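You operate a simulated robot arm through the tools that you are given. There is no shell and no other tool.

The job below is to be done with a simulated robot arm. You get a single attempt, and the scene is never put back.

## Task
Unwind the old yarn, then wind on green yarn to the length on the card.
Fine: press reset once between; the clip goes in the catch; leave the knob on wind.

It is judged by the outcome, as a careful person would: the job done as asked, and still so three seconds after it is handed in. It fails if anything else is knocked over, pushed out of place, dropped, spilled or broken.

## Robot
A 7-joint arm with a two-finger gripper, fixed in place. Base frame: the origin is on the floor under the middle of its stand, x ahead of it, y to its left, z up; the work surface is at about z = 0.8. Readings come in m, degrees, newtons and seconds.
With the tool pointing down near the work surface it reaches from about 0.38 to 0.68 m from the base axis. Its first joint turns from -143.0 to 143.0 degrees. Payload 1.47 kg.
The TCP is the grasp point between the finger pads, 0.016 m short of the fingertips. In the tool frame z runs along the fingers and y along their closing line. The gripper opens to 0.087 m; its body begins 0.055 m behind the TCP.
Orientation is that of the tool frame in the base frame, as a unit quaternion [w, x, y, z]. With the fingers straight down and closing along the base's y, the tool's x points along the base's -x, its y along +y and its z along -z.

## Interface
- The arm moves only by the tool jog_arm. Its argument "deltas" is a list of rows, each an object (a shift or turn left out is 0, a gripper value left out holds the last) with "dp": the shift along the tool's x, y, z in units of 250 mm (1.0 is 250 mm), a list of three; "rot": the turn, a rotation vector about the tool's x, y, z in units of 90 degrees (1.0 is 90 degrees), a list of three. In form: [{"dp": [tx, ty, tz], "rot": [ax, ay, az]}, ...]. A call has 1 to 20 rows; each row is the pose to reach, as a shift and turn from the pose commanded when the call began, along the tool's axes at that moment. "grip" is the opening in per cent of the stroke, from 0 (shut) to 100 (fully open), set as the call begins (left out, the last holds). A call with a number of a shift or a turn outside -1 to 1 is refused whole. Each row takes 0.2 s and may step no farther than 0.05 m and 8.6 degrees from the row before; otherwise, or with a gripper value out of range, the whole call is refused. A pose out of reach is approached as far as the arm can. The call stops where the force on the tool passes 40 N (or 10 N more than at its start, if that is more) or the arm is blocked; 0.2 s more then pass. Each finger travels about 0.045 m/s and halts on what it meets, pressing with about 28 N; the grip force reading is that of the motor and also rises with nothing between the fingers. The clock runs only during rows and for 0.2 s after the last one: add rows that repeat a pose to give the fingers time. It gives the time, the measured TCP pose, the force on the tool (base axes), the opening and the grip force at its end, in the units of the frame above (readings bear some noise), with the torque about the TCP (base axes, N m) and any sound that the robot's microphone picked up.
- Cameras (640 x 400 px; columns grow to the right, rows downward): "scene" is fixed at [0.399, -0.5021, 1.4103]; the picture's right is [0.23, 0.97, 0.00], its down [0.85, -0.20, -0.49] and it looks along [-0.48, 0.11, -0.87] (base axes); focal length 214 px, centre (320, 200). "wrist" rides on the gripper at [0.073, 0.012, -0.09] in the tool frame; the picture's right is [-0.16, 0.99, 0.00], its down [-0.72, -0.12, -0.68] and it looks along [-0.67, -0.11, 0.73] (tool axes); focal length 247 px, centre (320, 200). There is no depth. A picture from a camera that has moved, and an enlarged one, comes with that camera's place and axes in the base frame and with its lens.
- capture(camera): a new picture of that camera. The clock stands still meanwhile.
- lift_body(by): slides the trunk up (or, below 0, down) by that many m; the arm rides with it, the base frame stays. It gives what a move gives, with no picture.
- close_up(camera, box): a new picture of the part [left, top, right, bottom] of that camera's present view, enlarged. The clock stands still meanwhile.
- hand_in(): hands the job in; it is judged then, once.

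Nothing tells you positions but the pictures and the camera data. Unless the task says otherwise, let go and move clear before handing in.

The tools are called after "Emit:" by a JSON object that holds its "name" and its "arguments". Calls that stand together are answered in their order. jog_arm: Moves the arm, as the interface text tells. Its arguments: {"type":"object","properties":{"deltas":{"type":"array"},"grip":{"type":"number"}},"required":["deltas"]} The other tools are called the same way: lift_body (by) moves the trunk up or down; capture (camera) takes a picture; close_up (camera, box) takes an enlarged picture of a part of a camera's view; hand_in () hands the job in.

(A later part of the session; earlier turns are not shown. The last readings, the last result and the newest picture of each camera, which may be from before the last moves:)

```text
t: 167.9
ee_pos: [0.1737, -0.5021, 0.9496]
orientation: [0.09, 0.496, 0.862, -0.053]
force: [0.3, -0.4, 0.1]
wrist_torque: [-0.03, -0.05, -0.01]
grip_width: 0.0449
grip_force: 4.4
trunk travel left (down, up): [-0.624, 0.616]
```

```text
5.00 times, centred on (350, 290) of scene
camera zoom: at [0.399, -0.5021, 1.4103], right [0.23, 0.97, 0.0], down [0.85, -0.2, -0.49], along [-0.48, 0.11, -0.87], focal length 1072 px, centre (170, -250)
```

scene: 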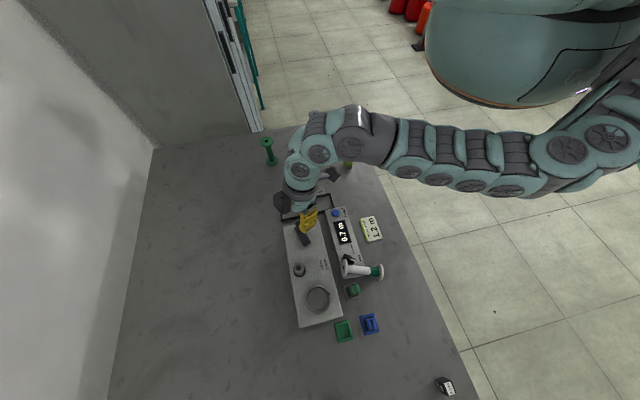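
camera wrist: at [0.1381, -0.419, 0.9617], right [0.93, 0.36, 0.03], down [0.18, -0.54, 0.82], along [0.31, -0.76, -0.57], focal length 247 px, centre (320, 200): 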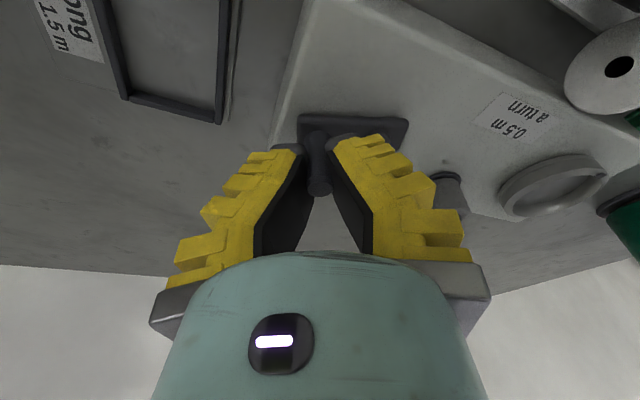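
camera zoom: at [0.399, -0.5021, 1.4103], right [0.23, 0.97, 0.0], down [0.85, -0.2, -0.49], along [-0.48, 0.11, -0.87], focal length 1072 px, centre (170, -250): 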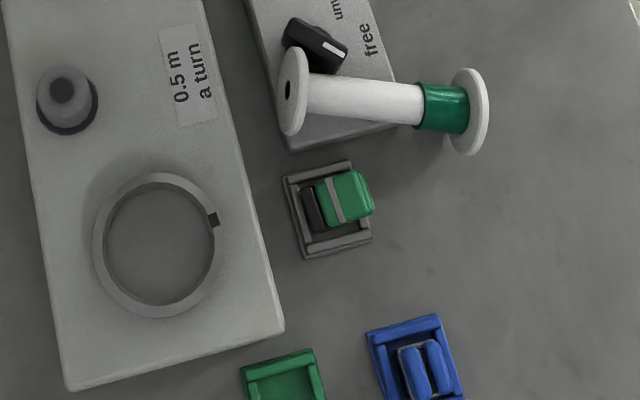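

The spool is at rest lying across the end of the counter box, and the clip has tipped over in the catch. I'll move away safely, bring the tool upright and take a closer look to plan putting both back.

Emit:
{"name": "jog_arm", "arguments": {"deltas": [{"dp": [0.06, 0.06, -0.06]}, {"dp": [0.12, 0.12, -0.12]}, {"dp": [0.12, 0.16, -0.16]}, {"dp": [0.12, 0.16, -0.16], "rot": [0, 0.033, 0]}, {"dp": [0.12, 0.16, -0.16], "rot": [0, 0.067, 0]}, {"dp": [0.12, 0.16, -0.16], "rot": [0, 0.1, 0]}, {"dp": [0.12, 0.16, -0.16], "rot": [0, 0.133, 0]}]}}

```text
t: 169.5
ee_pos: [0.1891, -0.4493, 0.9826]
orientation: [0.0, 0.499, 0.867, 0.001]
force: [0.6, -0.6, -0.1]
wrist_torque: [-0.01, -0.02, -0.02]
grip_width: 0.0448
grip_force: 4.5
trunk travel left (down, up): [-0.624, 0.616]
```

Emit:
{"name": "lift_body", "arguments": {"by": 0.1}}

Emit:
{"name": "jog_arm", "arguments": {"deltas": [{"dp": [0, 0.02, 0.06], "rot": [0, 0, -0.083]}, {"dp": [0, 0.04, 0.12], "rot": [0, 0, -0.167]}, {"dp": [0, 0.06, 0.18], "rot": [0, 0, -0.25]}, {"dp": [0, 0.06, 0.24], "rot": [0, 0, -0.333]}, {"dp": [0, 0.06, 0.3], "rot": [0, 0, -0.417]}, {"dp": [0, 0.06, 0.36], "rot": [0, 0, -0.5]}, {"dp": [0, 0.06, 0.36], "rot": [0, 0, -0.583]}, {"dp": [0, 0.06, 0.36], "rot": [0, 0, -0.667]}]}}

Emit:
{"name": "capture", "arguments": {"camera": "wrist"}}

Emit:
{"name": "close_up", "arguments": {"camera": "scene", "box": [310, 250, 390, 330]}}

```text
t: 170.8
ee_pos: [0.1888, -0.4476, 1.0811]
orientation: [0.001, 0.5, 0.866, -0.002]
force: [0.2, 0.1, 0.0]
wrist_torque: [-0.02, 0.0, -0.02]
grip_width: 0.0447
grip_force: 3.9
trunk travel left (down, up): [-0.724, 0.516]
```

```text
t: 172.7
ee_pos: [0.2021, -0.4409, 0.992]
orientation: [0.001, -0.001, 1.0, -0.002]
force: [0.2, 0.2, -0.2]
wrist_torque: [0.03, 0.02, 0.03]
grip_width: 0.0448
grip_force: 4.1
trunk travel left (down, up): [-0.724, 0.516]
```

```text
taken
camera wrist: at [0.1298, -0.4285, 1.081], right [0.15, 0.99, 0.0], down [0.72, -0.11, 0.68], along [0.67, -0.11, -0.73], focal length 247 px, centre (320, 200)
```

wrist: 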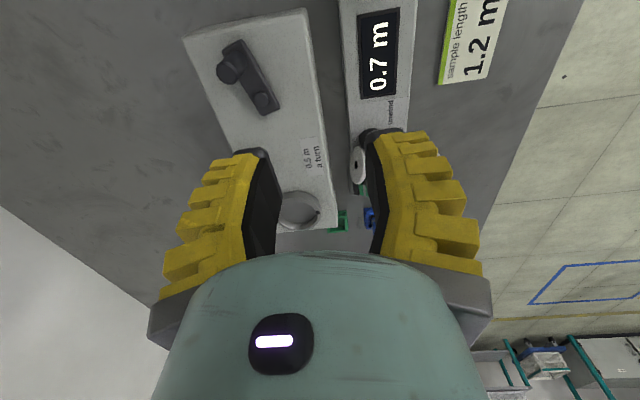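

```text
5.00 times, centred on (350, 290) of scene
camera zoom: at [0.399, -0.5021, 1.4103], right [0.23, 0.97, 0.0], down [0.85, -0.2, -0.49], along [-0.48, 0.11, -0.87], focal length 1072 px, centre (170, -250)
```

zoom: 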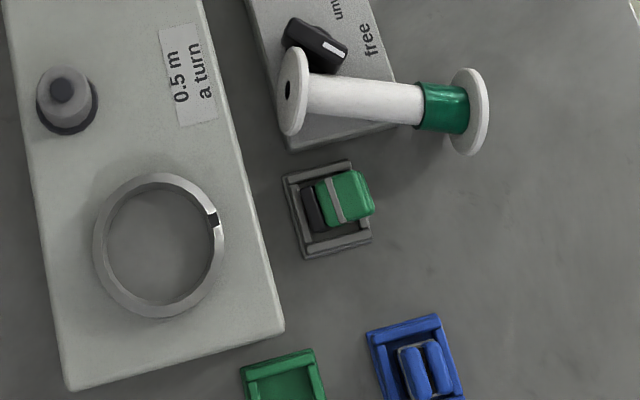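

The spool has not moved further. I'll go above it with the tool turned so the fingers can close across its bare shaft (heading +72°).

Emit:
{"name": "jog_arm", "arguments": {"deltas": [{"dp": [-0.044, 0.029, 0.021], "rot": [0, 0, -0.08]}, {"dp": [-0.088, 0.059, 0.042], "rot": [0, 0, -0.16]}, {"dp": [-0.131, 0.088, 0.062], "rot": [0, 0, -0.24]}, {"dp": [-0.175, 0.117, 0.083], "rot": [0, 0, -0.32]}, {"dp": [-0.219, 0.147, 0.104], "rot": [0, 0, -0.4]}, {"dp": [-0.263, 0.176, 0.125], "rot": [0, 0, -0.48]}, {"dp": [-0.306, 0.206, 0.146], "rot": [0, 0, -0.56]}, {"dp": [-0.35, 0.235, 0.166], "rot": [0, 0, -0.64]}, {"dp": [-0.394, 0.264, 0.187], "rot": [0, 0, -0.72]}, {"dp": [-0.4376, 0.2936, 0.208], "rot": [0, 0, -0.803]}]}}

Emit:
{"name": "capture", "arguments": {"camera": "wrist"}}

Emit:
{"name": "capture", "arguments": {"camera": "scene"}}

```text
t: 174.8
ee_pos: [0.3119, -0.3667, 0.9385]
orientation: [0.0, -0.592, 0.806, -0.002]
force: [-0.2, 0.7, -0.2]
wrist_torque: [0.01, 0.0, 0.01]
grip_width: 0.0447
grip_force: 3.5
trunk travel left (down, up): [-0.724, 0.516]
```

```text
taken
camera wrist: at [0.2794, -0.4319, 1.0292], right [-0.89, 0.45, 0.0], down [0.33, 0.66, 0.68], along [0.31, 0.61, -0.73], focal length 247 px, centre (320, 200)
```

wrist: 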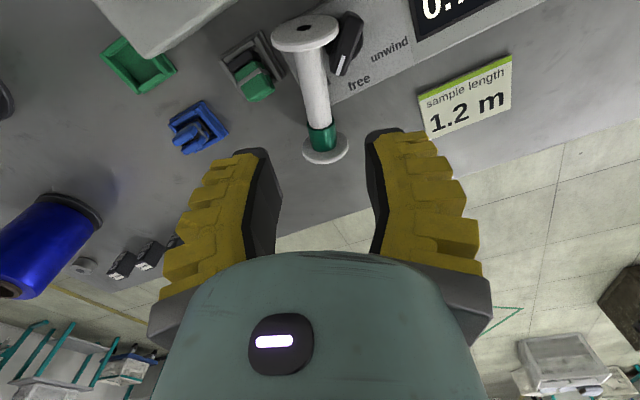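

```text
taken
```

scene: 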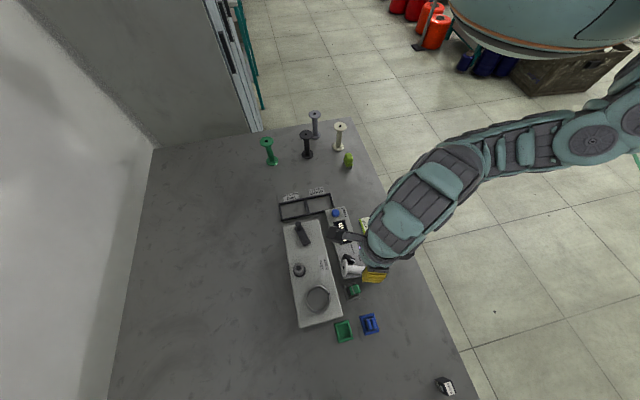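

Emit:
{"name": "close_up", "arguments": {"camera": "wrist", "box": [220, 0, 400, 170]}}

```text
2.35 times, centred on (310, 85) of wrist
camera zoom: at [0.2794, -0.4319, 1.0292], right [-0.89, 0.45, 0.0], down [0.33, 0.66, 0.68], along [0.31, 0.61, -0.73], focal length 581 px, centre (344, 471)
```

zoom: 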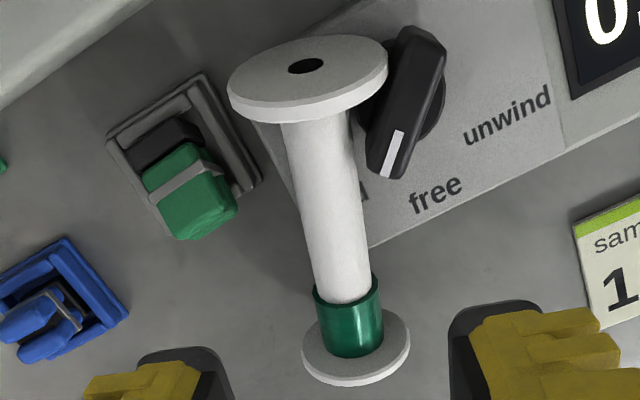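

The spool lies tilted with its bottom flange on the table and its shaft on the box corner. I'll grip the bare shaft a little below its middle, clear of the knob, lowering in stages.

Emit:
{"name": "jog_arm", "arguments": {"deltas": [{"dp": [-0.0331, -0.009, 0.08]}, {"dp": [-0.0331, -0.009, 0.16]}, {"dp": [-0.0331, -0.009, 0.24]}, {"dp": [-0.0331, -0.009, 0.28]}, {"dp": [-0.0331, -0.009, 0.28]}], "grip": 36}}

Emit:
{"name": "capture", "arguments": {"camera": "wrist"}}

Emit:
{"name": "close_up", "arguments": {"camera": "wrist", "box": [220, 60, 420, 200]}}

```text
t: 176.1
ee_pos: [0.3164, -0.3598, 0.8688]
orientation: [-0.001, -0.59, 0.807, -0.001]
force: [0.1, -0.5, 0.3]
wrist_torque: [0.02, -0.01, 0.02]
grip_width: 0.0373
grip_force: 4.9
trunk travel left (down, up): [-0.724, 0.516]
```

```text
taken
camera wrist: at [0.2843, -0.4249, 0.9584], right [-0.89, 0.45, 0.0], down [0.33, 0.66, 0.68], along [0.31, 0.6, -0.74], focal length 247 px, centre (320, 200)
```

wrist: 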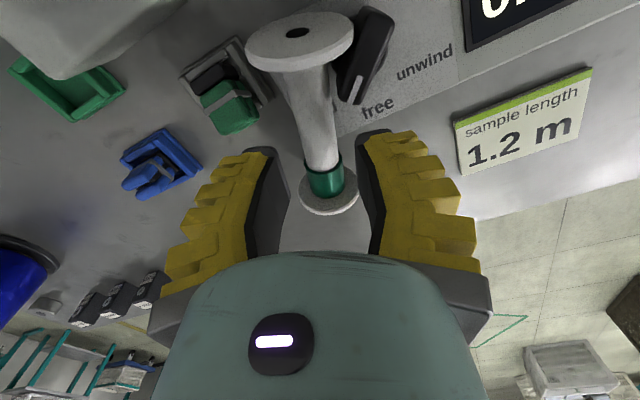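

```text
2.86 times, centred on (320, 130) of wrist
camera zoom: at [0.2843, -0.4249, 0.9584], right [-0.89, 0.45, 0.0], down [0.33, 0.66, 0.68], along [0.31, 0.6, -0.74], focal length 706 px, centre (320, 400)
```

zoom: 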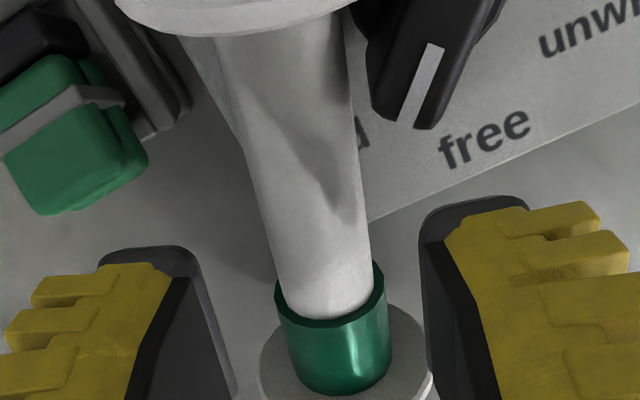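

Emit:
{"name": "jog_arm", "arguments": {"deltas": [{"dp": [0.012, 0, 0.04]}, {"dp": [0.012, 0, 0.08]}, {"dp": [0.012, 0, 0.12]}, {"dp": [0.012, 0, 0.12]}]}}

Emit:
{"name": "close_up", "arguments": {"camera": "wrist", "box": [220, 60, 420, 200]}}

```text
t: 177.1
ee_pos: [0.3154, -0.3627, 0.8386]
orientation: [0.0, -0.591, 0.807, -0.002]
force: [-0.4, 0.6, 0.4]
wrist_torque: [-0.01, 0.01, 0.01]
grip_width: 0.0371
grip_force: 4.4
trunk travel left (down, up): [-0.724, 0.516]
```

```text
2.86 times, centred on (320, 130) of wrist
camera zoom: at [0.2834, -0.4273, 0.9288], right [-0.89, 0.45, 0.0], down [0.33, 0.66, 0.68], along [0.31, 0.61, -0.73], focal length 706 px, centre (320, 400)
```

zoom: 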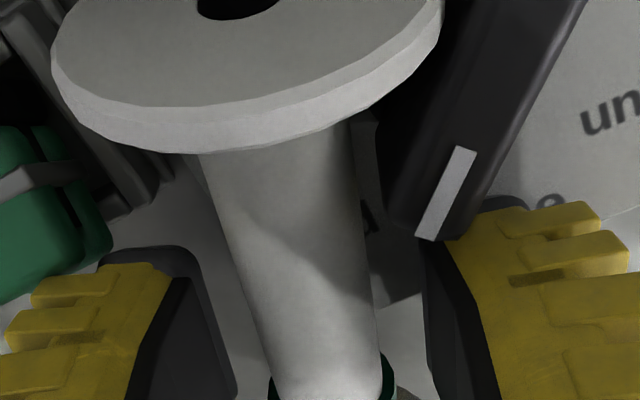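

Emit:
{"name": "jog_arm", "arguments": {"deltas": [{"dp": [0, 0, 0]}, {"dp": [0, 0, 0]}, {"dp": [0, 0, 0]}, {"dp": [0, 0, 0]}], "grip": 0}}

Emit:
{"name": "close_up", "arguments": {"camera": "wrist", "box": [220, 60, 420, 200]}}

```text
t: 178.1
ee_pos: [0.3159, -0.3624, 0.8406]
orientation: [-0.001, -0.59, 0.808, -0.001]
force: [-2.3, 4.3, 12.0]
wrist_torque: [-0.03, 0.06, -0.06]
grip_width: 0.0143
grip_force: 28.1
trunk travel left (down, up): [-0.724, 0.516]
```

```text
2.86 times, centred on (320, 130) of wrist
camera zoom: at [0.2833, -0.4278, 0.9296], right [-0.89, 0.45, 0.0], down [0.33, 0.66, 0.68], along [0.31, 0.6, -0.74], focal length 706 px, centre (320, 400)
```

zoom: 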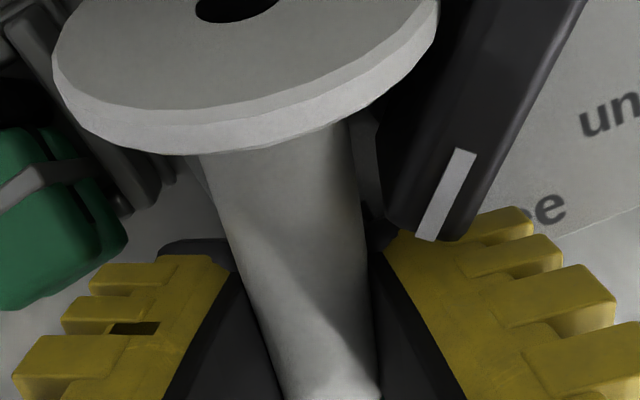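

The spool shaft is held. I'll lift it straight up slowly.

Emit:
{"name": "jog_arm", "arguments": {"deltas": [{"dp": [0, 0, -0.03]}, {"dp": [0, 0, -0.08]}, {"dp": [0, 0, -0.15]}, {"dp": [0, 0, -0.23]}, {"dp": [0, 0, -0.31]}, {"dp": [0, 0, -0.38]}]}}

Emit:
{"name": "capture", "arguments": {"camera": "wrist"}}

Emit:
{"name": "capture", "arguments": {"camera": "scene"}}

```text
t: 179.4
ee_pos: [0.3131, -0.3619, 0.9336]
orientation: [0.0, -0.59, 0.808, -0.002]
force: [-0.6, -0.1, -0.1]
wrist_torque: [0.05, -0.01, -0.02]
grip_width: 0.0087
grip_force: 28.0
trunk travel left (down, up): [-0.724, 0.516]
```

```text
taken
camera wrist: at [0.2817, -0.4274, 1.0234], right [-0.89, 0.45, 0.0], down [0.33, 0.66, 0.68], along [0.31, 0.6, -0.73], focal length 247 px, centre (320, 200)
```

wrist: 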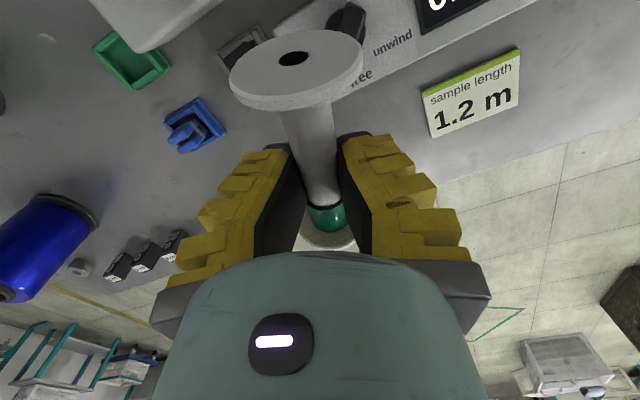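

```text
taken
```

scene: 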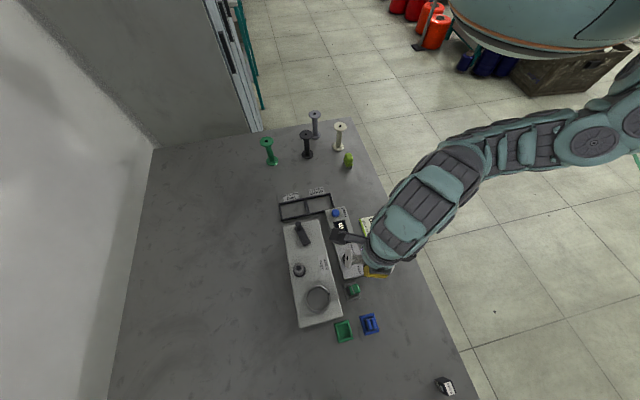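

The spool is in the gripper. I'll swing it upright by pitching the tool forward in small steps while moving toward the cup, high above everything.

Emit:
{"name": "jog_arm", "arguments": {"deltas": [{"dp": [0.02, -0.01, -0.05], "rot": [0, 0.05, 0]}, {"dp": [0.04, -0.02, -0.1], "rot": [0, 0.1, 0]}, {"dp": [0.08, -0.04, -0.15], "rot": [0, 0.16, 0]}, {"dp": [0.12, -0.07, -0.2], "rot": [0, 0.22, 0]}]}}

Emit:
{"name": "capture", "arguments": {"camera": "scene"}}

```text
t: 180.4
ee_pos: [0.3212, -0.3966, 0.9853]
orientation: [-0.14, -0.581, 0.795, -0.104]
force: [-0.3, 0.2, 0.0]
wrist_torque: [0.02, -0.01, -0.01]
grip_width: 0.0087
grip_force: 27.8
trunk travel left (down, up): [-0.724, 0.516]
```

```text
taken
```

scene: 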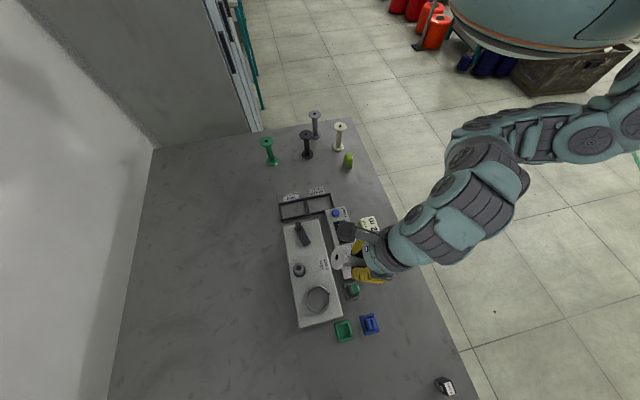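

Emit:
{"name": "jog_arm", "arguments": {"deltas": [{"dp": [0.04, -0.027, -0.009], "rot": [0, 0.075, 0]}, {"dp": [0.08, -0.055, -0.018], "rot": [0, 0.15, 0]}, {"dp": [0.121, -0.082, -0.027], "rot": [0, 0.225, 0]}, {"dp": [0.162, -0.11, -0.037], "rot": [0, 0.3, 0]}]}}

Emit:
{"name": "capture", "arguments": {"camera": "scene"}}

```text
t: 181.4
ee_pos: [0.3374, -0.4385, 1.0057]
orientation: [-0.323, -0.54, 0.741, -0.236]
force: [1.2, 0.1, -0.4]
wrist_torque: [0.03, 0.0, 0.01]
grip_width: 0.0084
grip_force: 27.6
trunk travel left (down, up): [-0.724, 0.516]
```

```text
taken
```

scene: 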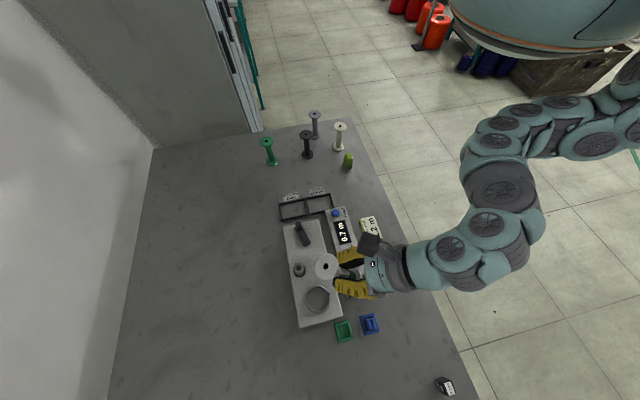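

Emit:
{"name": "jog_arm", "arguments": {"deltas": [{"dp": [0.042, -0.027, 0.009], "rot": [0, 0.075, 0]}, {"dp": [0.083, -0.053, 0.018], "rot": [0, 0.15, 0]}, {"dp": [0.125, -0.08, 0.027], "rot": [0, 0.225, 0]}, {"dp": [0.1666, -0.1064, 0.0366], "rot": [0, 0.3, 0]}]}}

Emit:
{"name": "capture", "arguments": {"camera": "scene"}}

Emit:
{"name": "close_up", "arguments": {"camera": "scene", "box": [280, 220, 420, 320]}}

Emit:
{"name": "capture", "arguments": {"camera": "wrist"}}

```text
t: 182.4
ee_pos: [0.3521, -0.4796, 1.0311]
orientation: [-0.486, -0.471, 0.644, -0.356]
force: [-1.0, -0.4, -0.3]
wrist_torque: [0.02, 0.0, 0.0]
grip_width: 0.0087
grip_force: 27.8
trunk travel left (down, up): [-0.724, 0.516]
```

```text
taken
```

scene: 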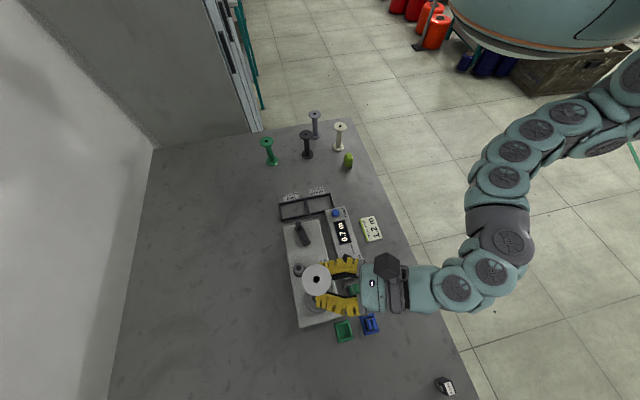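

```text
4.00 times, centred on (350, 270) of scene
camera zoom: at [0.399, -0.5021, 1.4103], right [0.23, 0.97, 0.0], down [0.85, -0.2, -0.49], along [-0.48, 0.11, -0.87], focal length 858 px, centre (200, -80)
```

zoom: 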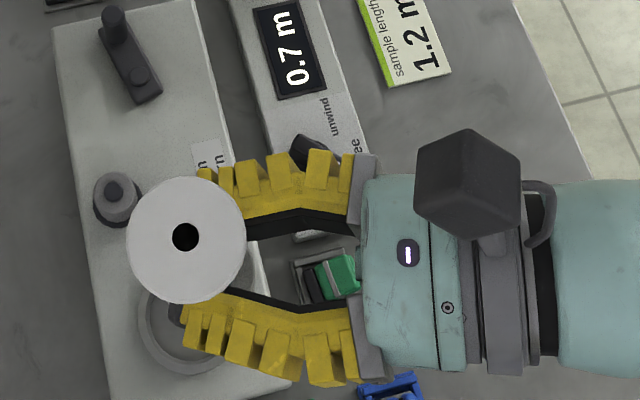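

```text
taken
camera wrist: at [0.3624, -0.4125, 1.1259], right [-0.93, 0.34, -0.15], down [0.37, 0.78, -0.51], along [-0.05, -0.53, -0.85], focal length 247 px, centre (320, 200)
```

wrist: 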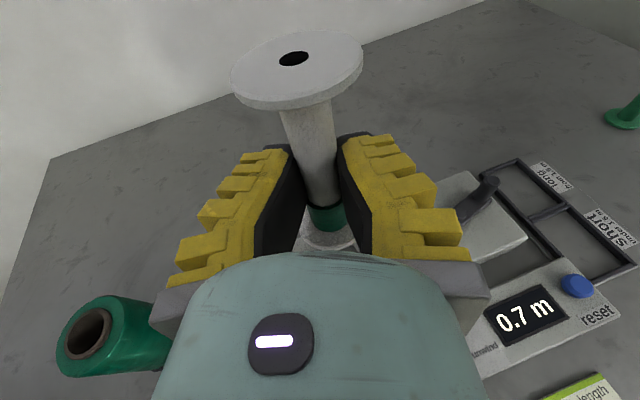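

The spool is upright in the gripper with the camera on top. I'll check how vertical it is before lowering it into the cup.

Emit:
{"name": "close_up", "arguments": {"camera": "wrist", "box": [220, 20, 400, 260]}}

Emit:
{"name": "close_up", "arguments": {"camera": "scene", "box": [290, 250, 350, 340]}}

```text
1.67 times, centred on (310, 140) of wrist
camera zoom: at [0.3624, -0.4125, 1.1259], right [-0.93, 0.34, -0.15], down [0.37, 0.78, -0.51], along [-0.05, -0.53, -0.85], focal length 412 px, centre (337, 300)
```

zoom: 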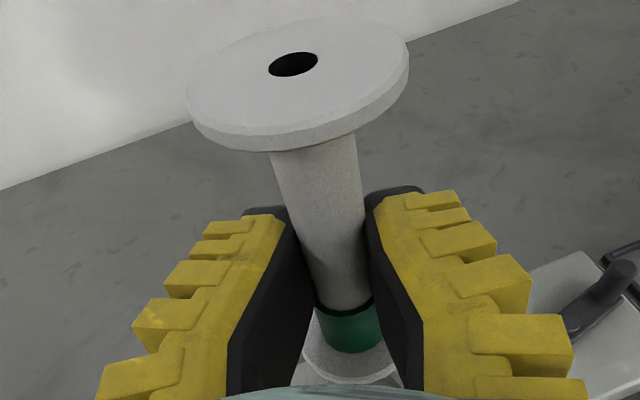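

```text
4.44 times, centred on (320, 295) of scene
camera zoom: at [0.399, -0.5021, 1.4103], right [0.23, 0.97, 0.0], down [0.85, -0.2, -0.49], along [-0.48, 0.11, -0.87], focal length 953 px, centre (320, -222)
```

zoom: 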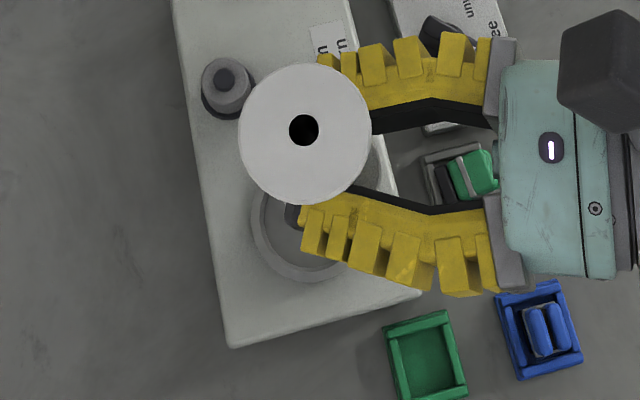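

Working through the geometry, the spool is within about 1–2° of vertical and held near the fingertips. I'll lower with the trunk most of the way, then compare with where the spool's top hole originally sat in the scene view.

Emit:
{"name": "lift_body", "arguments": {"by": -0.09}}

Emit:
{"name": "close_up", "arguments": {"camera": "scene", "box": [270, 260, 410, 350]}}

Emit:
{"name": "capture", "arguments": {"camera": "wrist"}}

```text
t: 183.7
ee_pos: [0.3538, -0.4795, 0.9412]
orientation: [-0.485, -0.472, 0.645, -0.356]
force: [0.7, -0.2, 0.8]
wrist_torque: [0.0, -0.02, -0.01]
grip_width: 0.0085
grip_force: 27.8
trunk travel left (down, up): [-0.634, 0.606]
```

```text
4.44 times, centred on (340, 305) of scene
camera zoom: at [0.399, -0.5021, 1.4103], right [0.23, 0.97, 0.0], down [0.85, -0.2, -0.49], along [-0.48, 0.11, -0.87], focal length 953 px, centre (231, -267)
```

zoom: 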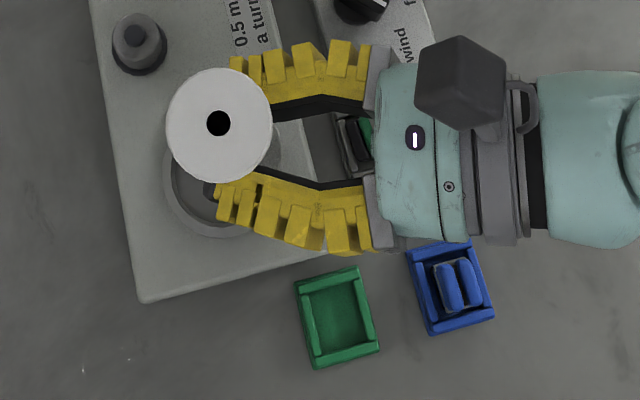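

```text
taken
camera wrist: at [0.3625, -0.4126, 1.036], right [-0.93, 0.34, -0.15], down [0.37, 0.78, -0.51], along [-0.05, -0.53, -0.85], focal length 247 px, centre (320, 200)
```

wrist: 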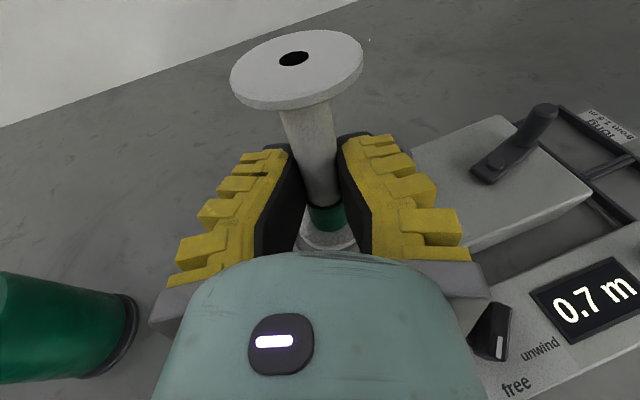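

Emit:
{"name": "jog_arm", "arguments": {"deltas": [{"dp": [0.0004, -0.015, 0.0012], "rot": [0, 0.007, 0]}, {"dp": [0.0007, -0.0293, 0.0024], "rot": [0, 0.0145, 0]}, {"dp": [0.0007, -0.0293, 0.0024], "rot": [0, 0.0145, 0]}]}}

Emit:
{"name": "close_up", "arguments": {"camera": "scene", "box": [270, 260, 410, 350]}}

```text
t: 184.5
ee_pos: [0.3595, -0.4823, 0.9404]
orientation: [-0.493, -0.467, 0.639, -0.361]
force: [-1.1, 0.0, 0.1]
wrist_torque: [-0.02, -0.01, -0.02]
grip_width: 0.0088
grip_force: 27.6
trunk travel left (down, up): [-0.634, 0.606]
```

```text
4.44 times, centred on (340, 305) of scene
camera zoom: at [0.399, -0.5021, 1.4103], right [0.23, 0.97, 0.0], down [0.85, -0.2, -0.49], along [-0.48, 0.11, -0.87], focal length 953 px, centre (231, -267)
```

zoom: 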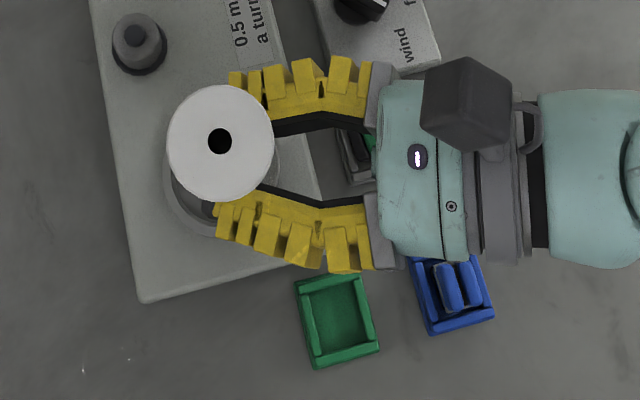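

Emit:
{"name": "jog_arm", "arguments": {"deltas": [{"dp": [0.0015, -0.003, 0.0052]}, {"dp": [0.0015, -0.003, 0.0052]}]}}

Emit:
{"name": "lift_body", "arguments": {"by": -0.024}}

Emit:
{"name": "close_up", "arguments": {"camera": "scene", "box": [270, 260, 410, 350]}}

Emit:
{"name": "capture", "arguments": {"camera": "wrist"}}

```text
t: 185.1
ee_pos: [0.3607, -0.4817, 0.9403]
orientation: [-0.493, -0.467, 0.64, -0.36]
force: [1.2, 0.1, -0.3]
wrist_torque: [-0.02, 0.02, 0.03]
grip_width: 0.009
grip_force: 27.8
trunk travel left (down, up): [-0.634, 0.606]
```

```text
t: 185.8
ee_pos: [0.3615, -0.4825, 0.9167]
orientation: [-0.493, -0.467, 0.64, -0.361]
force: [0.3, -0.5, -0.3]
wrist_torque: [0.01, 0.0, 0.02]
grip_width: 0.0083
grip_force: 27.8
trunk travel left (down, up): [-0.61, 0.63]
```

```text
4.44 times, centred on (340, 305) of scene
camera zoom: at [0.399, -0.5021, 1.4103], right [0.23, 0.97, 0.0], down [0.85, -0.2, -0.49], along [-0.48, 0.11, -0.87], focal length 953 px, centre (231, -267)
```

zoom: 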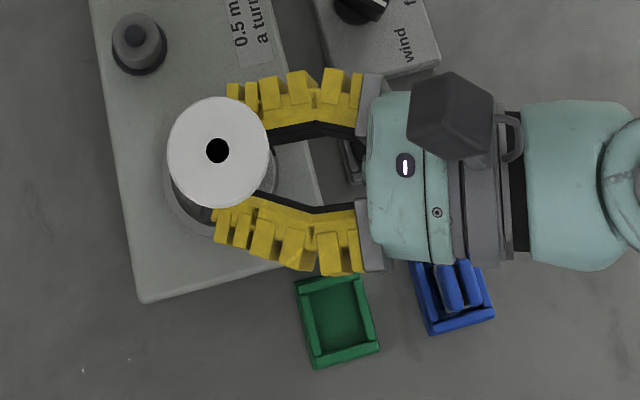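

```text
taken
camera wrist: at [0.3703, -0.414, 1.0102], right [-0.93, 0.34, -0.15], down [0.37, 0.77, -0.53], along [-0.06, -0.55, -0.84], focal length 247 px, centre (320, 200)
```

wrist: 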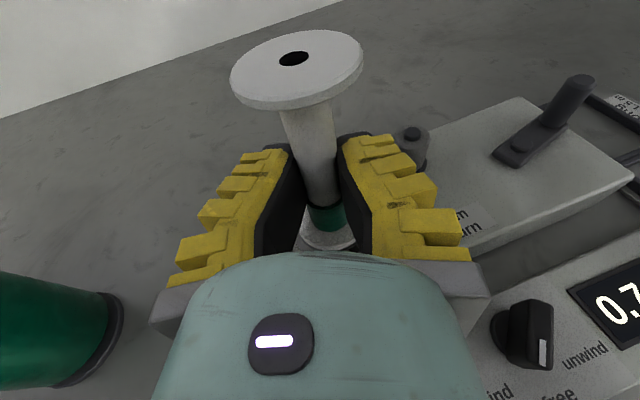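

Emit:
{"name": "lift_body", "arguments": {"by": -0.008}}

Emit:
{"name": "close_up", "arguments": {"camera": "scene", "box": [270, 260, 410, 350]}}

Emit:
{"name": "close_up", "arguments": {"camera": "wrist", "box": [260, 150, 400, 260]}}

```text
t: 186.4
ee_pos: [0.3602, -0.4824, 0.9086]
orientation: [-0.493, -0.467, 0.639, -0.361]
force: [0.4, -0.3, -0.7]
wrist_torque: [0.02, 0.05, 0.01]
grip_width: 0.0087
grip_force: 27.9
trunk travel left (down, up): [-0.602, 0.638]
```

```text
4.44 times, centred on (340, 305) of scene
camera zoom: at [0.399, -0.5021, 1.4103], right [0.23, 0.97, 0.0], down [0.85, -0.2, -0.49], along [-0.48, 0.11, -0.87], focal length 953 px, centre (231, -267)
```

zoom: 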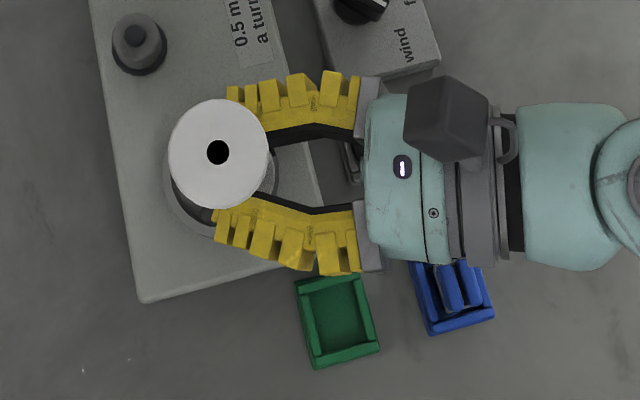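

```text
3.64 times, centred on (330, 205) of wrist
camera zoom: at [0.3702, -0.414, 1.002], right [-0.93, 0.34, -0.15], down [0.37, 0.77, -0.53], along [-0.06, -0.55, -0.84], focal length 898 px, centre (284, 182)
```

zoom: 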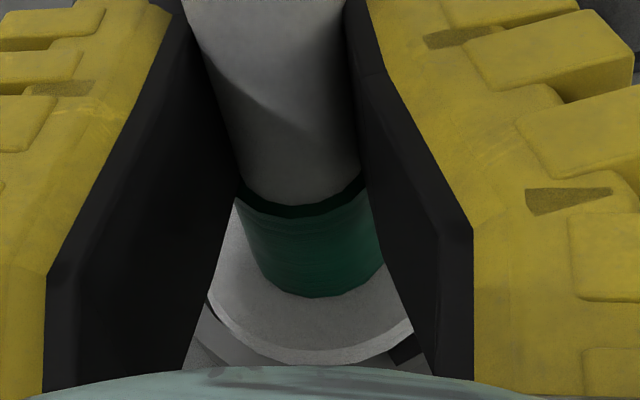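

Emit:
{"name": "lift_body", "arguments": {"by": -0.004}}

Emit:
{"name": "close_up", "arguments": {"camera": "wrist", "box": [260, 150, 400, 260]}}

```text
t: 186.9
ee_pos: [0.36, -0.484, 0.9079]
orientation: [-0.495, -0.465, 0.638, -0.363]
force: [-2.3, 0.0, 12.8]
wrist_torque: [-0.11, -0.15, -0.03]
grip_width: 0.0092
grip_force: 28.3
trunk travel left (down, up): [-0.598, 0.642]
```

```text
3.64 times, centred on (330, 205) of wrist
camera zoom: at [0.3704, -0.4152, 1.0006], right [-0.93, 0.34, -0.16], down [0.37, 0.76, -0.53], along [-0.06, -0.55, -0.83], focal length 898 px, centre (284, 182)
```

zoom: 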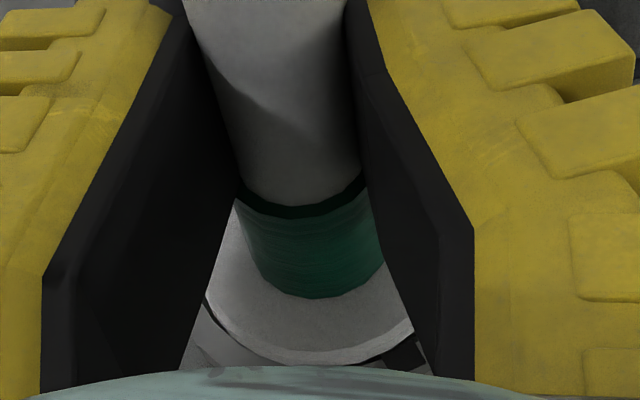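

There is contact, either with the cup floor or its rim. I'll make a tiny sideways wiggle to see whether it drops further in.

Emit:
{"name": "jog_arm", "arguments": {"deltas": [{"dp": [0, 0.006, 0]}, {"dp": [0, 0.006, 0]}]}}

Emit:
{"name": "jog_arm", "arguments": {"deltas": [{"dp": [0, 0, 0.006]}, {"dp": [0, 0, 0.006]}]}}

Emit:
{"name": "close_up", "arguments": {"camera": "scene", "box": [270, 260, 410, 350]}}

```text
t: 187.5
ee_pos: [0.3591, -0.4851, 0.9075]
orientation: [-0.494, -0.465, 0.639, -0.362]
force: [-1.7, 0.7, 17.5]
wrist_torque: [-0.09, -0.21, -0.01]
grip_width: 0.01
grip_force: 28.1
trunk travel left (down, up): [-0.598, 0.642]
```

```text
t: 188.1
ee_pos: [0.3588, -0.4869, 0.9058]
orientation: [-0.494, -0.465, 0.638, -0.363]
force: [0.0, 2.1, 19.6]
wrist_torque: [0.0, -0.23, -0.05]
grip_width: 0.0116
grip_force: 28.0
trunk travel left (down, up): [-0.598, 0.642]
```

```text
4.44 times, centred on (340, 305) of scene
camera zoom: at [0.399, -0.5021, 1.4103], right [0.23, 0.97, 0.0], down [0.85, -0.2, -0.49], along [-0.48, 0.11, -0.87], focal length 953 px, centre (231, -267)
```

zoom: 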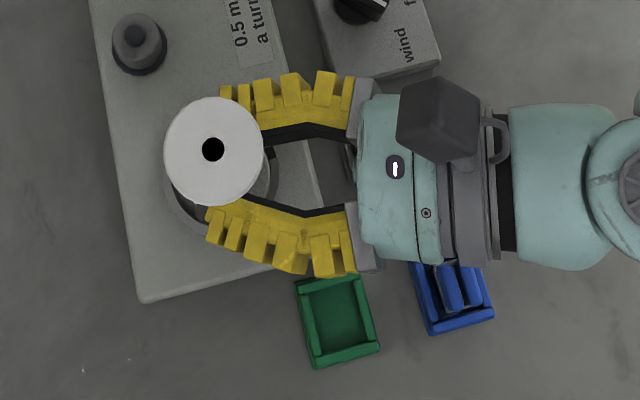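

Emit:
{"name": "jog_arm", "arguments": {"deltas": [{"dp": [0, -0.006, -0.006]}, {"dp": [0, -0.007, -0.007]}]}}

Emit:
{"name": "close_up", "arguments": {"camera": "scene", "box": [270, 260, 410, 350]}}

```text
t: 188.7
ee_pos: [0.3606, -0.4864, 0.9071]
orientation: [-0.495, -0.465, 0.638, -0.362]
force: [-4.2, -0.2, 19.3]
wrist_torque: [-0.2, -0.13, -0.04]
grip_width: 0.0098
grip_force: 27.9
trunk travel left (down, up): [-0.598, 0.642]
```

```text
4.44 times, centred on (340, 305) of scene
camera zoom: at [0.399, -0.5021, 1.4103], right [0.23, 0.97, 0.0], down [0.85, -0.2, -0.49], along [-0.48, 0.11, -0.87], focal length 953 px, centre (231, -267)
```

zoom: 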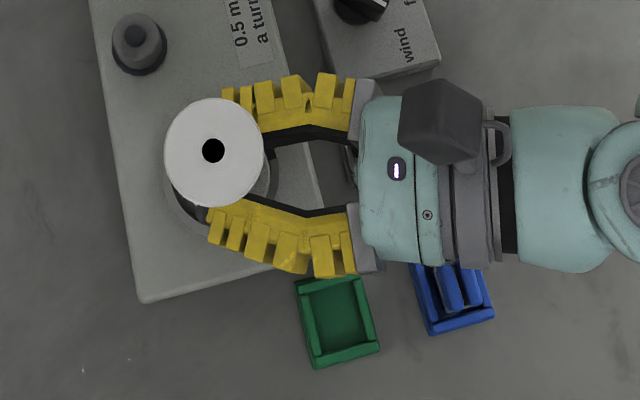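

Emit:
{"name": "lift_body", "arguments": {"by": 0.008}}

Emit:
{"name": "close_up", "arguments": {"camera": "scene", "box": [270, 260, 410, 350]}}

Emit:
{"name": "close_up", "arguments": {"camera": "wrist", "box": [220, 20, 400, 260]}}

```text
t: 189.3
ee_pos: [0.3619, -0.4811, 0.9111]
orientation: [-0.491, -0.469, 0.64, -0.36]
force: [-0.2, 0.4, -0.7]
wrist_torque: [-0.01, -0.03, 0.01]
grip_width: 0.0086
grip_force: 27.6
trunk travel left (down, up): [-0.606, 0.634]
```

```text
4.44 times, centred on (340, 305) of scene
camera zoom: at [0.399, -0.5021, 1.4103], right [0.23, 0.97, 0.0], down [0.85, -0.2, -0.49], along [-0.48, 0.11, -0.87], focal length 953 px, centre (231, -267)
```

zoom: 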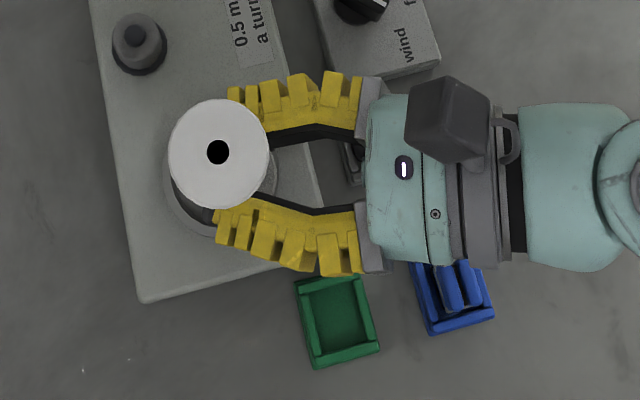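

```text
1.67 times, centred on (310, 140) of wrist
camera zoom: at [0.3707, -0.414, 1.0041], right [-0.93, 0.34, -0.15], down [0.37, 0.77, -0.52], along [-0.06, -0.54, -0.84], focal length 412 px, centre (337, 300)
```

zoom: 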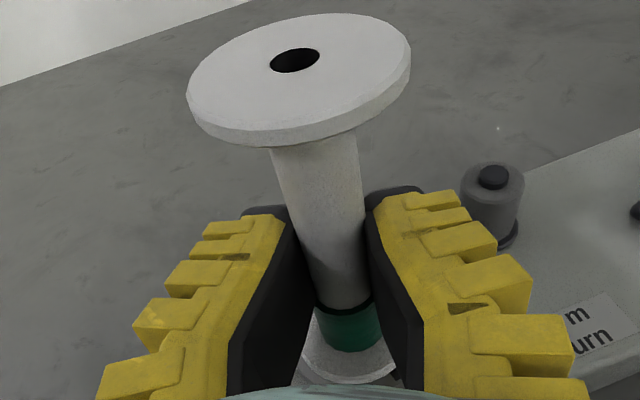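

The geometry suggests the spool's bottom leans a few millimetres toward the gripper, so it was probably on the cup's rim. I'll pitch the tool about 3° more to make it vertical and realign the top.

Emit:
{"name": "jog_arm", "arguments": {"deltas": [{"dp": [0.001, -0.001, 0.004], "rot": [0, 0.012, 0]}, {"dp": [0.002, -0.002, 0.008], "rot": [0, 0.025, 0]}, {"dp": [0.0028, -0.0036, 0.0111], "rot": [0, 0.037, 0]}, {"dp": [0.0028, -0.0036, 0.0111], "rot": [0, 0.037, 0]}]}}

Emit:
{"name": "close_up", "arguments": {"camera": "scene", "box": [270, 260, 410, 350]}}

Emit:
{"name": "close_up", "arguments": {"camera": "wrist", "box": [260, 150, 400, 260]}}

```text
t: 190.3
ee_pos: [0.3592, -0.4861, 0.912]
orientation: [-0.511, -0.456, 0.625, -0.375]
force: [0.7, 0.8, -0.4]
wrist_torque: [-0.01, 0.01, 0.0]
grip_width: 0.0086
grip_force: 28.0
trunk travel left (down, up): [-0.606, 0.634]
```

```text
4.44 times, centred on (340, 305) of scene
camera zoom: at [0.399, -0.5021, 1.4103], right [0.23, 0.97, 0.0], down [0.85, -0.2, -0.49], along [-0.48, 0.11, -0.87], focal length 953 px, centre (231, -267)
```

zoom: 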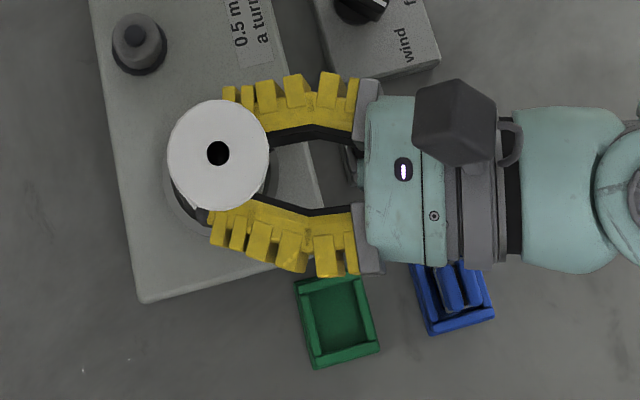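

```text
3.64 times, centred on (330, 205) of wrist
camera zoom: at [0.372, -0.4117, 1.0018], right [-0.93, 0.33, -0.16], down [0.36, 0.74, -0.58], along [-0.07, -0.59, -0.8], focal length 898 px, centre (284, 182)
```

zoom: 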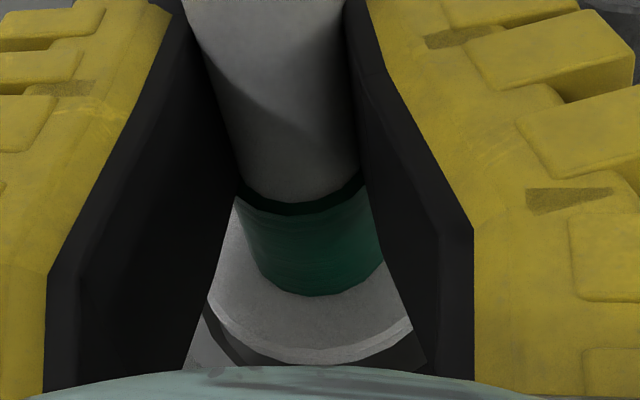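

Emit:
{"name": "lift_body", "arguments": {"by": -0.006}}

Emit:
{"name": "close_up", "arguments": {"camera": "wrist", "box": [260, 150, 400, 260]}}

```text
t: 190.8
ee_pos: [0.359, -0.4866, 0.9065]
orientation: [-0.511, -0.456, 0.625, -0.375]
force: [-0.1, 0.2, 0.3]
wrist_torque: [0.0, -0.01, 0.0]
grip_width: 0.0087
grip_force: 28.1
trunk travel left (down, up): [-0.6, 0.64]
```

```text
3.64 times, centred on (330, 205) of wrist
camera zoom: at [0.3719, -0.4118, 0.9959], right [-0.93, 0.33, -0.16], down [0.36, 0.74, -0.58], along [-0.07, -0.59, -0.8], focal length 898 px, centre (284, 182)
```

zoom: 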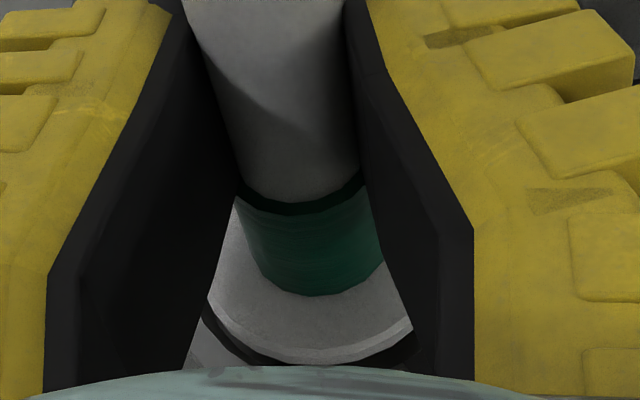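

It is now lower than before with no contact, so it's going into the cup. I'll continue down in small steps.

Emit:
{"name": "lift_body", "arguments": {"by": -0.004}}

Emit:
{"name": "close_up", "arguments": {"camera": "wrist", "box": [260, 150, 400, 260]}}

```text
t: 191.3
ee_pos: [0.361, -0.4856, 0.9022]
orientation: [-0.511, -0.456, 0.625, -0.374]
force: [0.3, 0.1, -0.2]
wrist_torque: [0.03, -0.05, 0.04]
grip_width: 0.0089
grip_force: 27.7
trunk travel left (down, up): [-0.596, 0.644]
```

```text
3.64 times, centred on (330, 205) of wrist
camera zoom: at [0.3719, -0.4118, 0.9919], right [-0.93, 0.33, -0.16], down [0.36, 0.74, -0.58], along [-0.07, -0.59, -0.8], focal length 898 px, centre (284, 182)
```

zoom: 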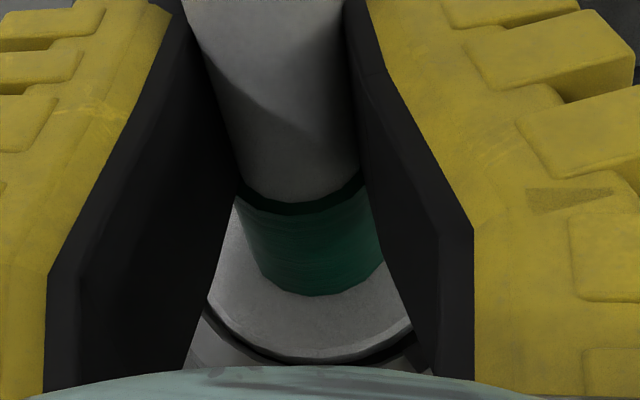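

Emit:
{"name": "lift_body", "arguments": {"by": -0.003}}

Emit:
{"name": "close_up", "arguments": {"camera": "wrist", "box": [260, 150, 400, 260]}}

Emit:
{"name": "close_up", "arguments": {"camera": "scene", "box": [270, 260, 410, 350]}}

```text
t: 191.9
ee_pos: [0.3605, -0.4852, 0.8981]
orientation: [-0.511, -0.456, 0.625, -0.374]
force: [0.4, 1.1, -0.1]
wrist_torque: [0.0, -0.02, -0.03]
grip_width: 0.0086
grip_force: 27.9
trunk travel left (down, up): [-0.593, 0.647]
```

```text
3.64 times, centred on (330, 205) of wrist
camera zoom: at [0.3719, -0.4118, 0.9889], right [-0.93, 0.33, -0.16], down [0.36, 0.74, -0.58], along [-0.07, -0.59, -0.8], focal length 898 px, centre (284, 182)
```

zoom: 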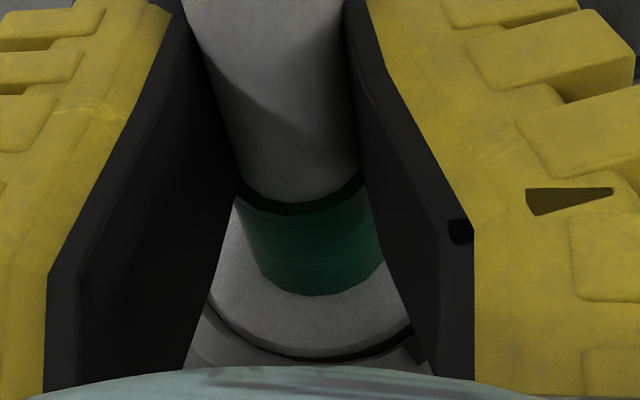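

```text
4.44 times, centred on (340, 305) of scene
camera zoom: at [0.399, -0.5021, 1.4103], right [0.23, 0.97, 0.0], down [0.85, -0.2, -0.49], along [-0.48, 0.11, -0.87], focal length 953 px, centre (231, -267)
```

zoom: 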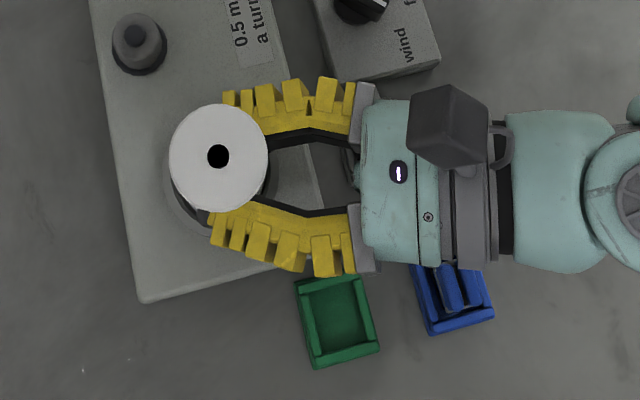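

Emit:
{"name": "lift_body", "arguments": {"by": -0.003}}

Emit:
{"name": "lift_body", "arguments": {"by": -0.002}}

Emit:
{"name": "close_up", "arguments": {"camera": "wrist", "box": [260, 150, 400, 260]}}

```text
t: 192.4
ee_pos: [0.3606, -0.4861, 0.8983]
orientation: [-0.512, -0.455, 0.625, -0.375]
force: [0.3, 0.5, 3.9]
wrist_torque: [-0.11, 0.05, 0.0]
grip_width: 0.009
grip_force: 28.2
trunk travel left (down, up): [-0.59, 0.65]
```

```text
t: 192.9
ee_pos: [0.3605, -0.4874, 0.8975]
orientation: [-0.513, -0.454, 0.624, -0.375]
force: [-1.9, 3.9, 14.5]
wrist_torque: [-0.18, 0.11, -0.05]
grip_width: 0.0097
grip_force: 27.6
trunk travel left (down, up): [-0.588, 0.652]
```

```text
3.64 times, centred on (330, 205) of wrist
camera zoom: at [0.3724, -0.4125, 0.986], right [-0.93, 0.33, -0.16], down [0.36, 0.73, -0.58], along [-0.08, -0.6, -0.8], focal length 898 px, centre (284, 182)
```

zoom: 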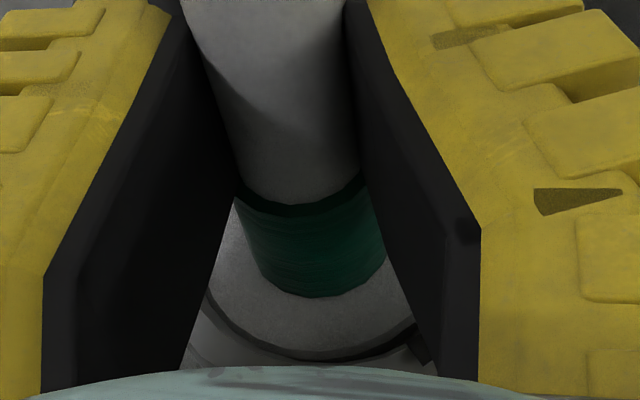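

The spool is now seated on the cup floor, 10 mm deeper than before. I'll relax the downward push, open the fingers and back away along the tool axis.

Emit:
{"name": "lift_body", "arguments": {"by": 0.003}}

Emit:
{"name": "jog_arm", "arguments": {"deltas": [{"dp": [0, 0, 0]}, {"dp": [0, 0, 0]}, {"dp": [0, 0, 0]}], "grip": 42}}

Emit:
{"name": "close_up", "arguments": {"camera": "scene", "box": [270, 260, 410, 350]}}

Emit:
{"name": "close_up", "arguments": {"camera": "wrist", "box": [220, 20, 400, 260]}}

```text
t: 193.4
ee_pos: [0.3604, -0.486, 0.898]
orientation: [-0.511, -0.456, 0.625, -0.374]
force: [-0.9, -0.9, 5.8]
wrist_torque: [-0.25, 0.04, -0.02]
grip_width: 0.0081
grip_force: 28.2
trunk travel left (down, up): [-0.591, 0.649]
```

```text
t: 194.2
ee_pos: [0.3597, -0.4859, 0.8978]
orientation: [-0.511, -0.456, 0.624, -0.375]
force: [1.1, -0.1, -0.2]
wrist_torque: [-0.01, -0.01, 0.01]
grip_width: 0.0424
grip_force: 4.5
trunk travel left (down, up): [-0.591, 0.649]
```

```text
4.44 times, centred on (340, 305) of scene
camera zoom: at [0.399, -0.5021, 1.4103], right [0.23, 0.97, 0.0], down [0.85, -0.2, -0.49], along [-0.48, 0.11, -0.87], focal length 953 px, centre (231, -267)
```

zoom: 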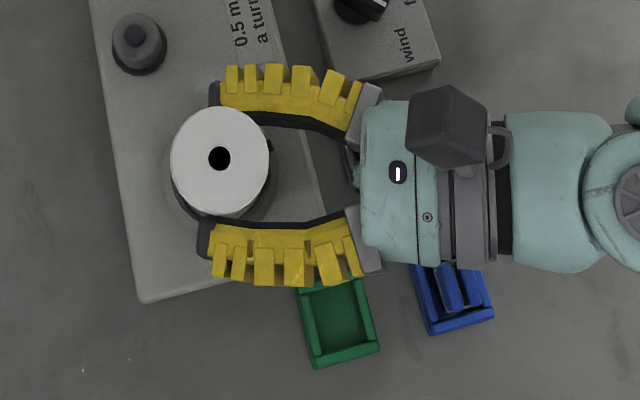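

```text
1.67 times, centred on (310, 140) of wrist
camera zoom: at [0.3718, -0.4118, 0.9868], right [-0.93, 0.33, -0.16], down [0.36, 0.74, -0.57], along [-0.07, -0.59, -0.8], focal length 412 px, centre (337, 300)
```

zoom: 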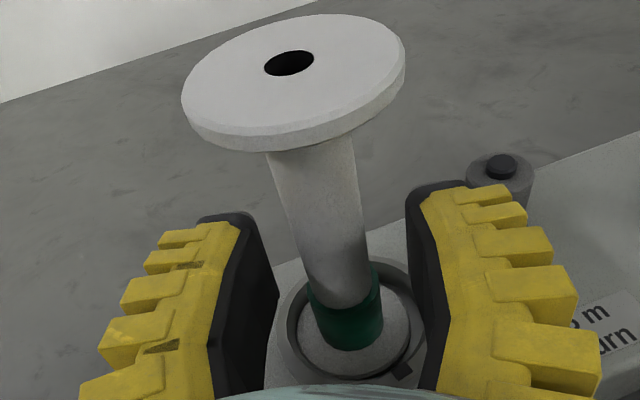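

The spool stands upright in the cup. I'll back the gripper straight out.

Emit:
{"name": "jog_arm", "arguments": {"deltas": [{"dp": [0, 0, -0.08]}, {"dp": [0, 0, -0.16]}, {"dp": [0, 0, -0.28]}, {"dp": [0, 0, -0.4]}]}}

Emit:
{"name": "capture", "arguments": {"camera": "scene"}}

Emit:
{"name": "capture", "arguments": {"camera": "wrist"}}

```text
t: 195.2
ee_pos: [0.389, -0.3928, 0.9182]
orientation: [-0.511, -0.456, 0.625, -0.373]
force: [0.1, -0.2, -0.5]
wrist_torque: [0.0, -0.01, 0.02]
grip_width: 0.0426
grip_force: 4.3
trunk travel left (down, up): [-0.591, 0.649]
```

```text
taken
```

scene: 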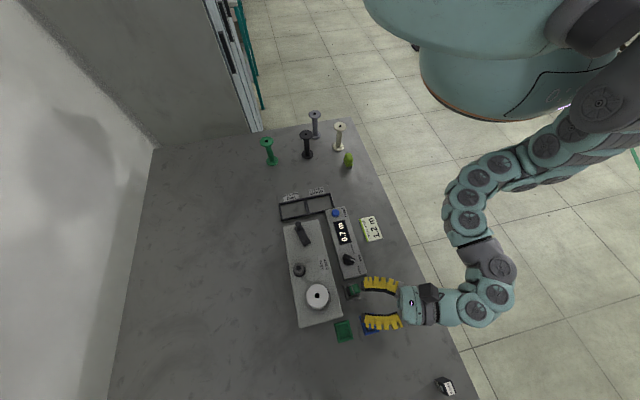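

```text
taken
camera wrist: at [0.4028, -0.3198, 1.0069], right [-0.93, 0.33, -0.16], down [0.36, 0.74, -0.58], along [-0.08, -0.59, -0.8], focal length 247 px, centre (320, 200)
```

wrist: 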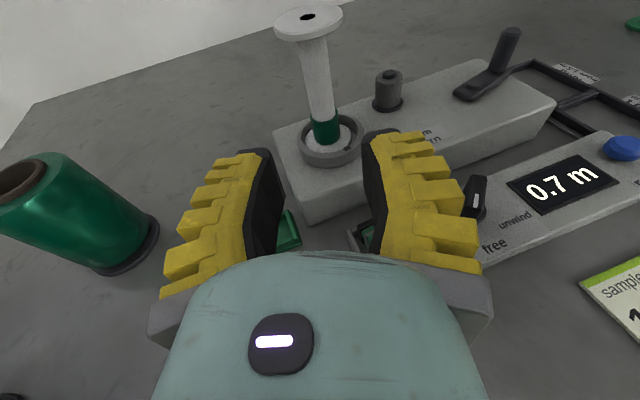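

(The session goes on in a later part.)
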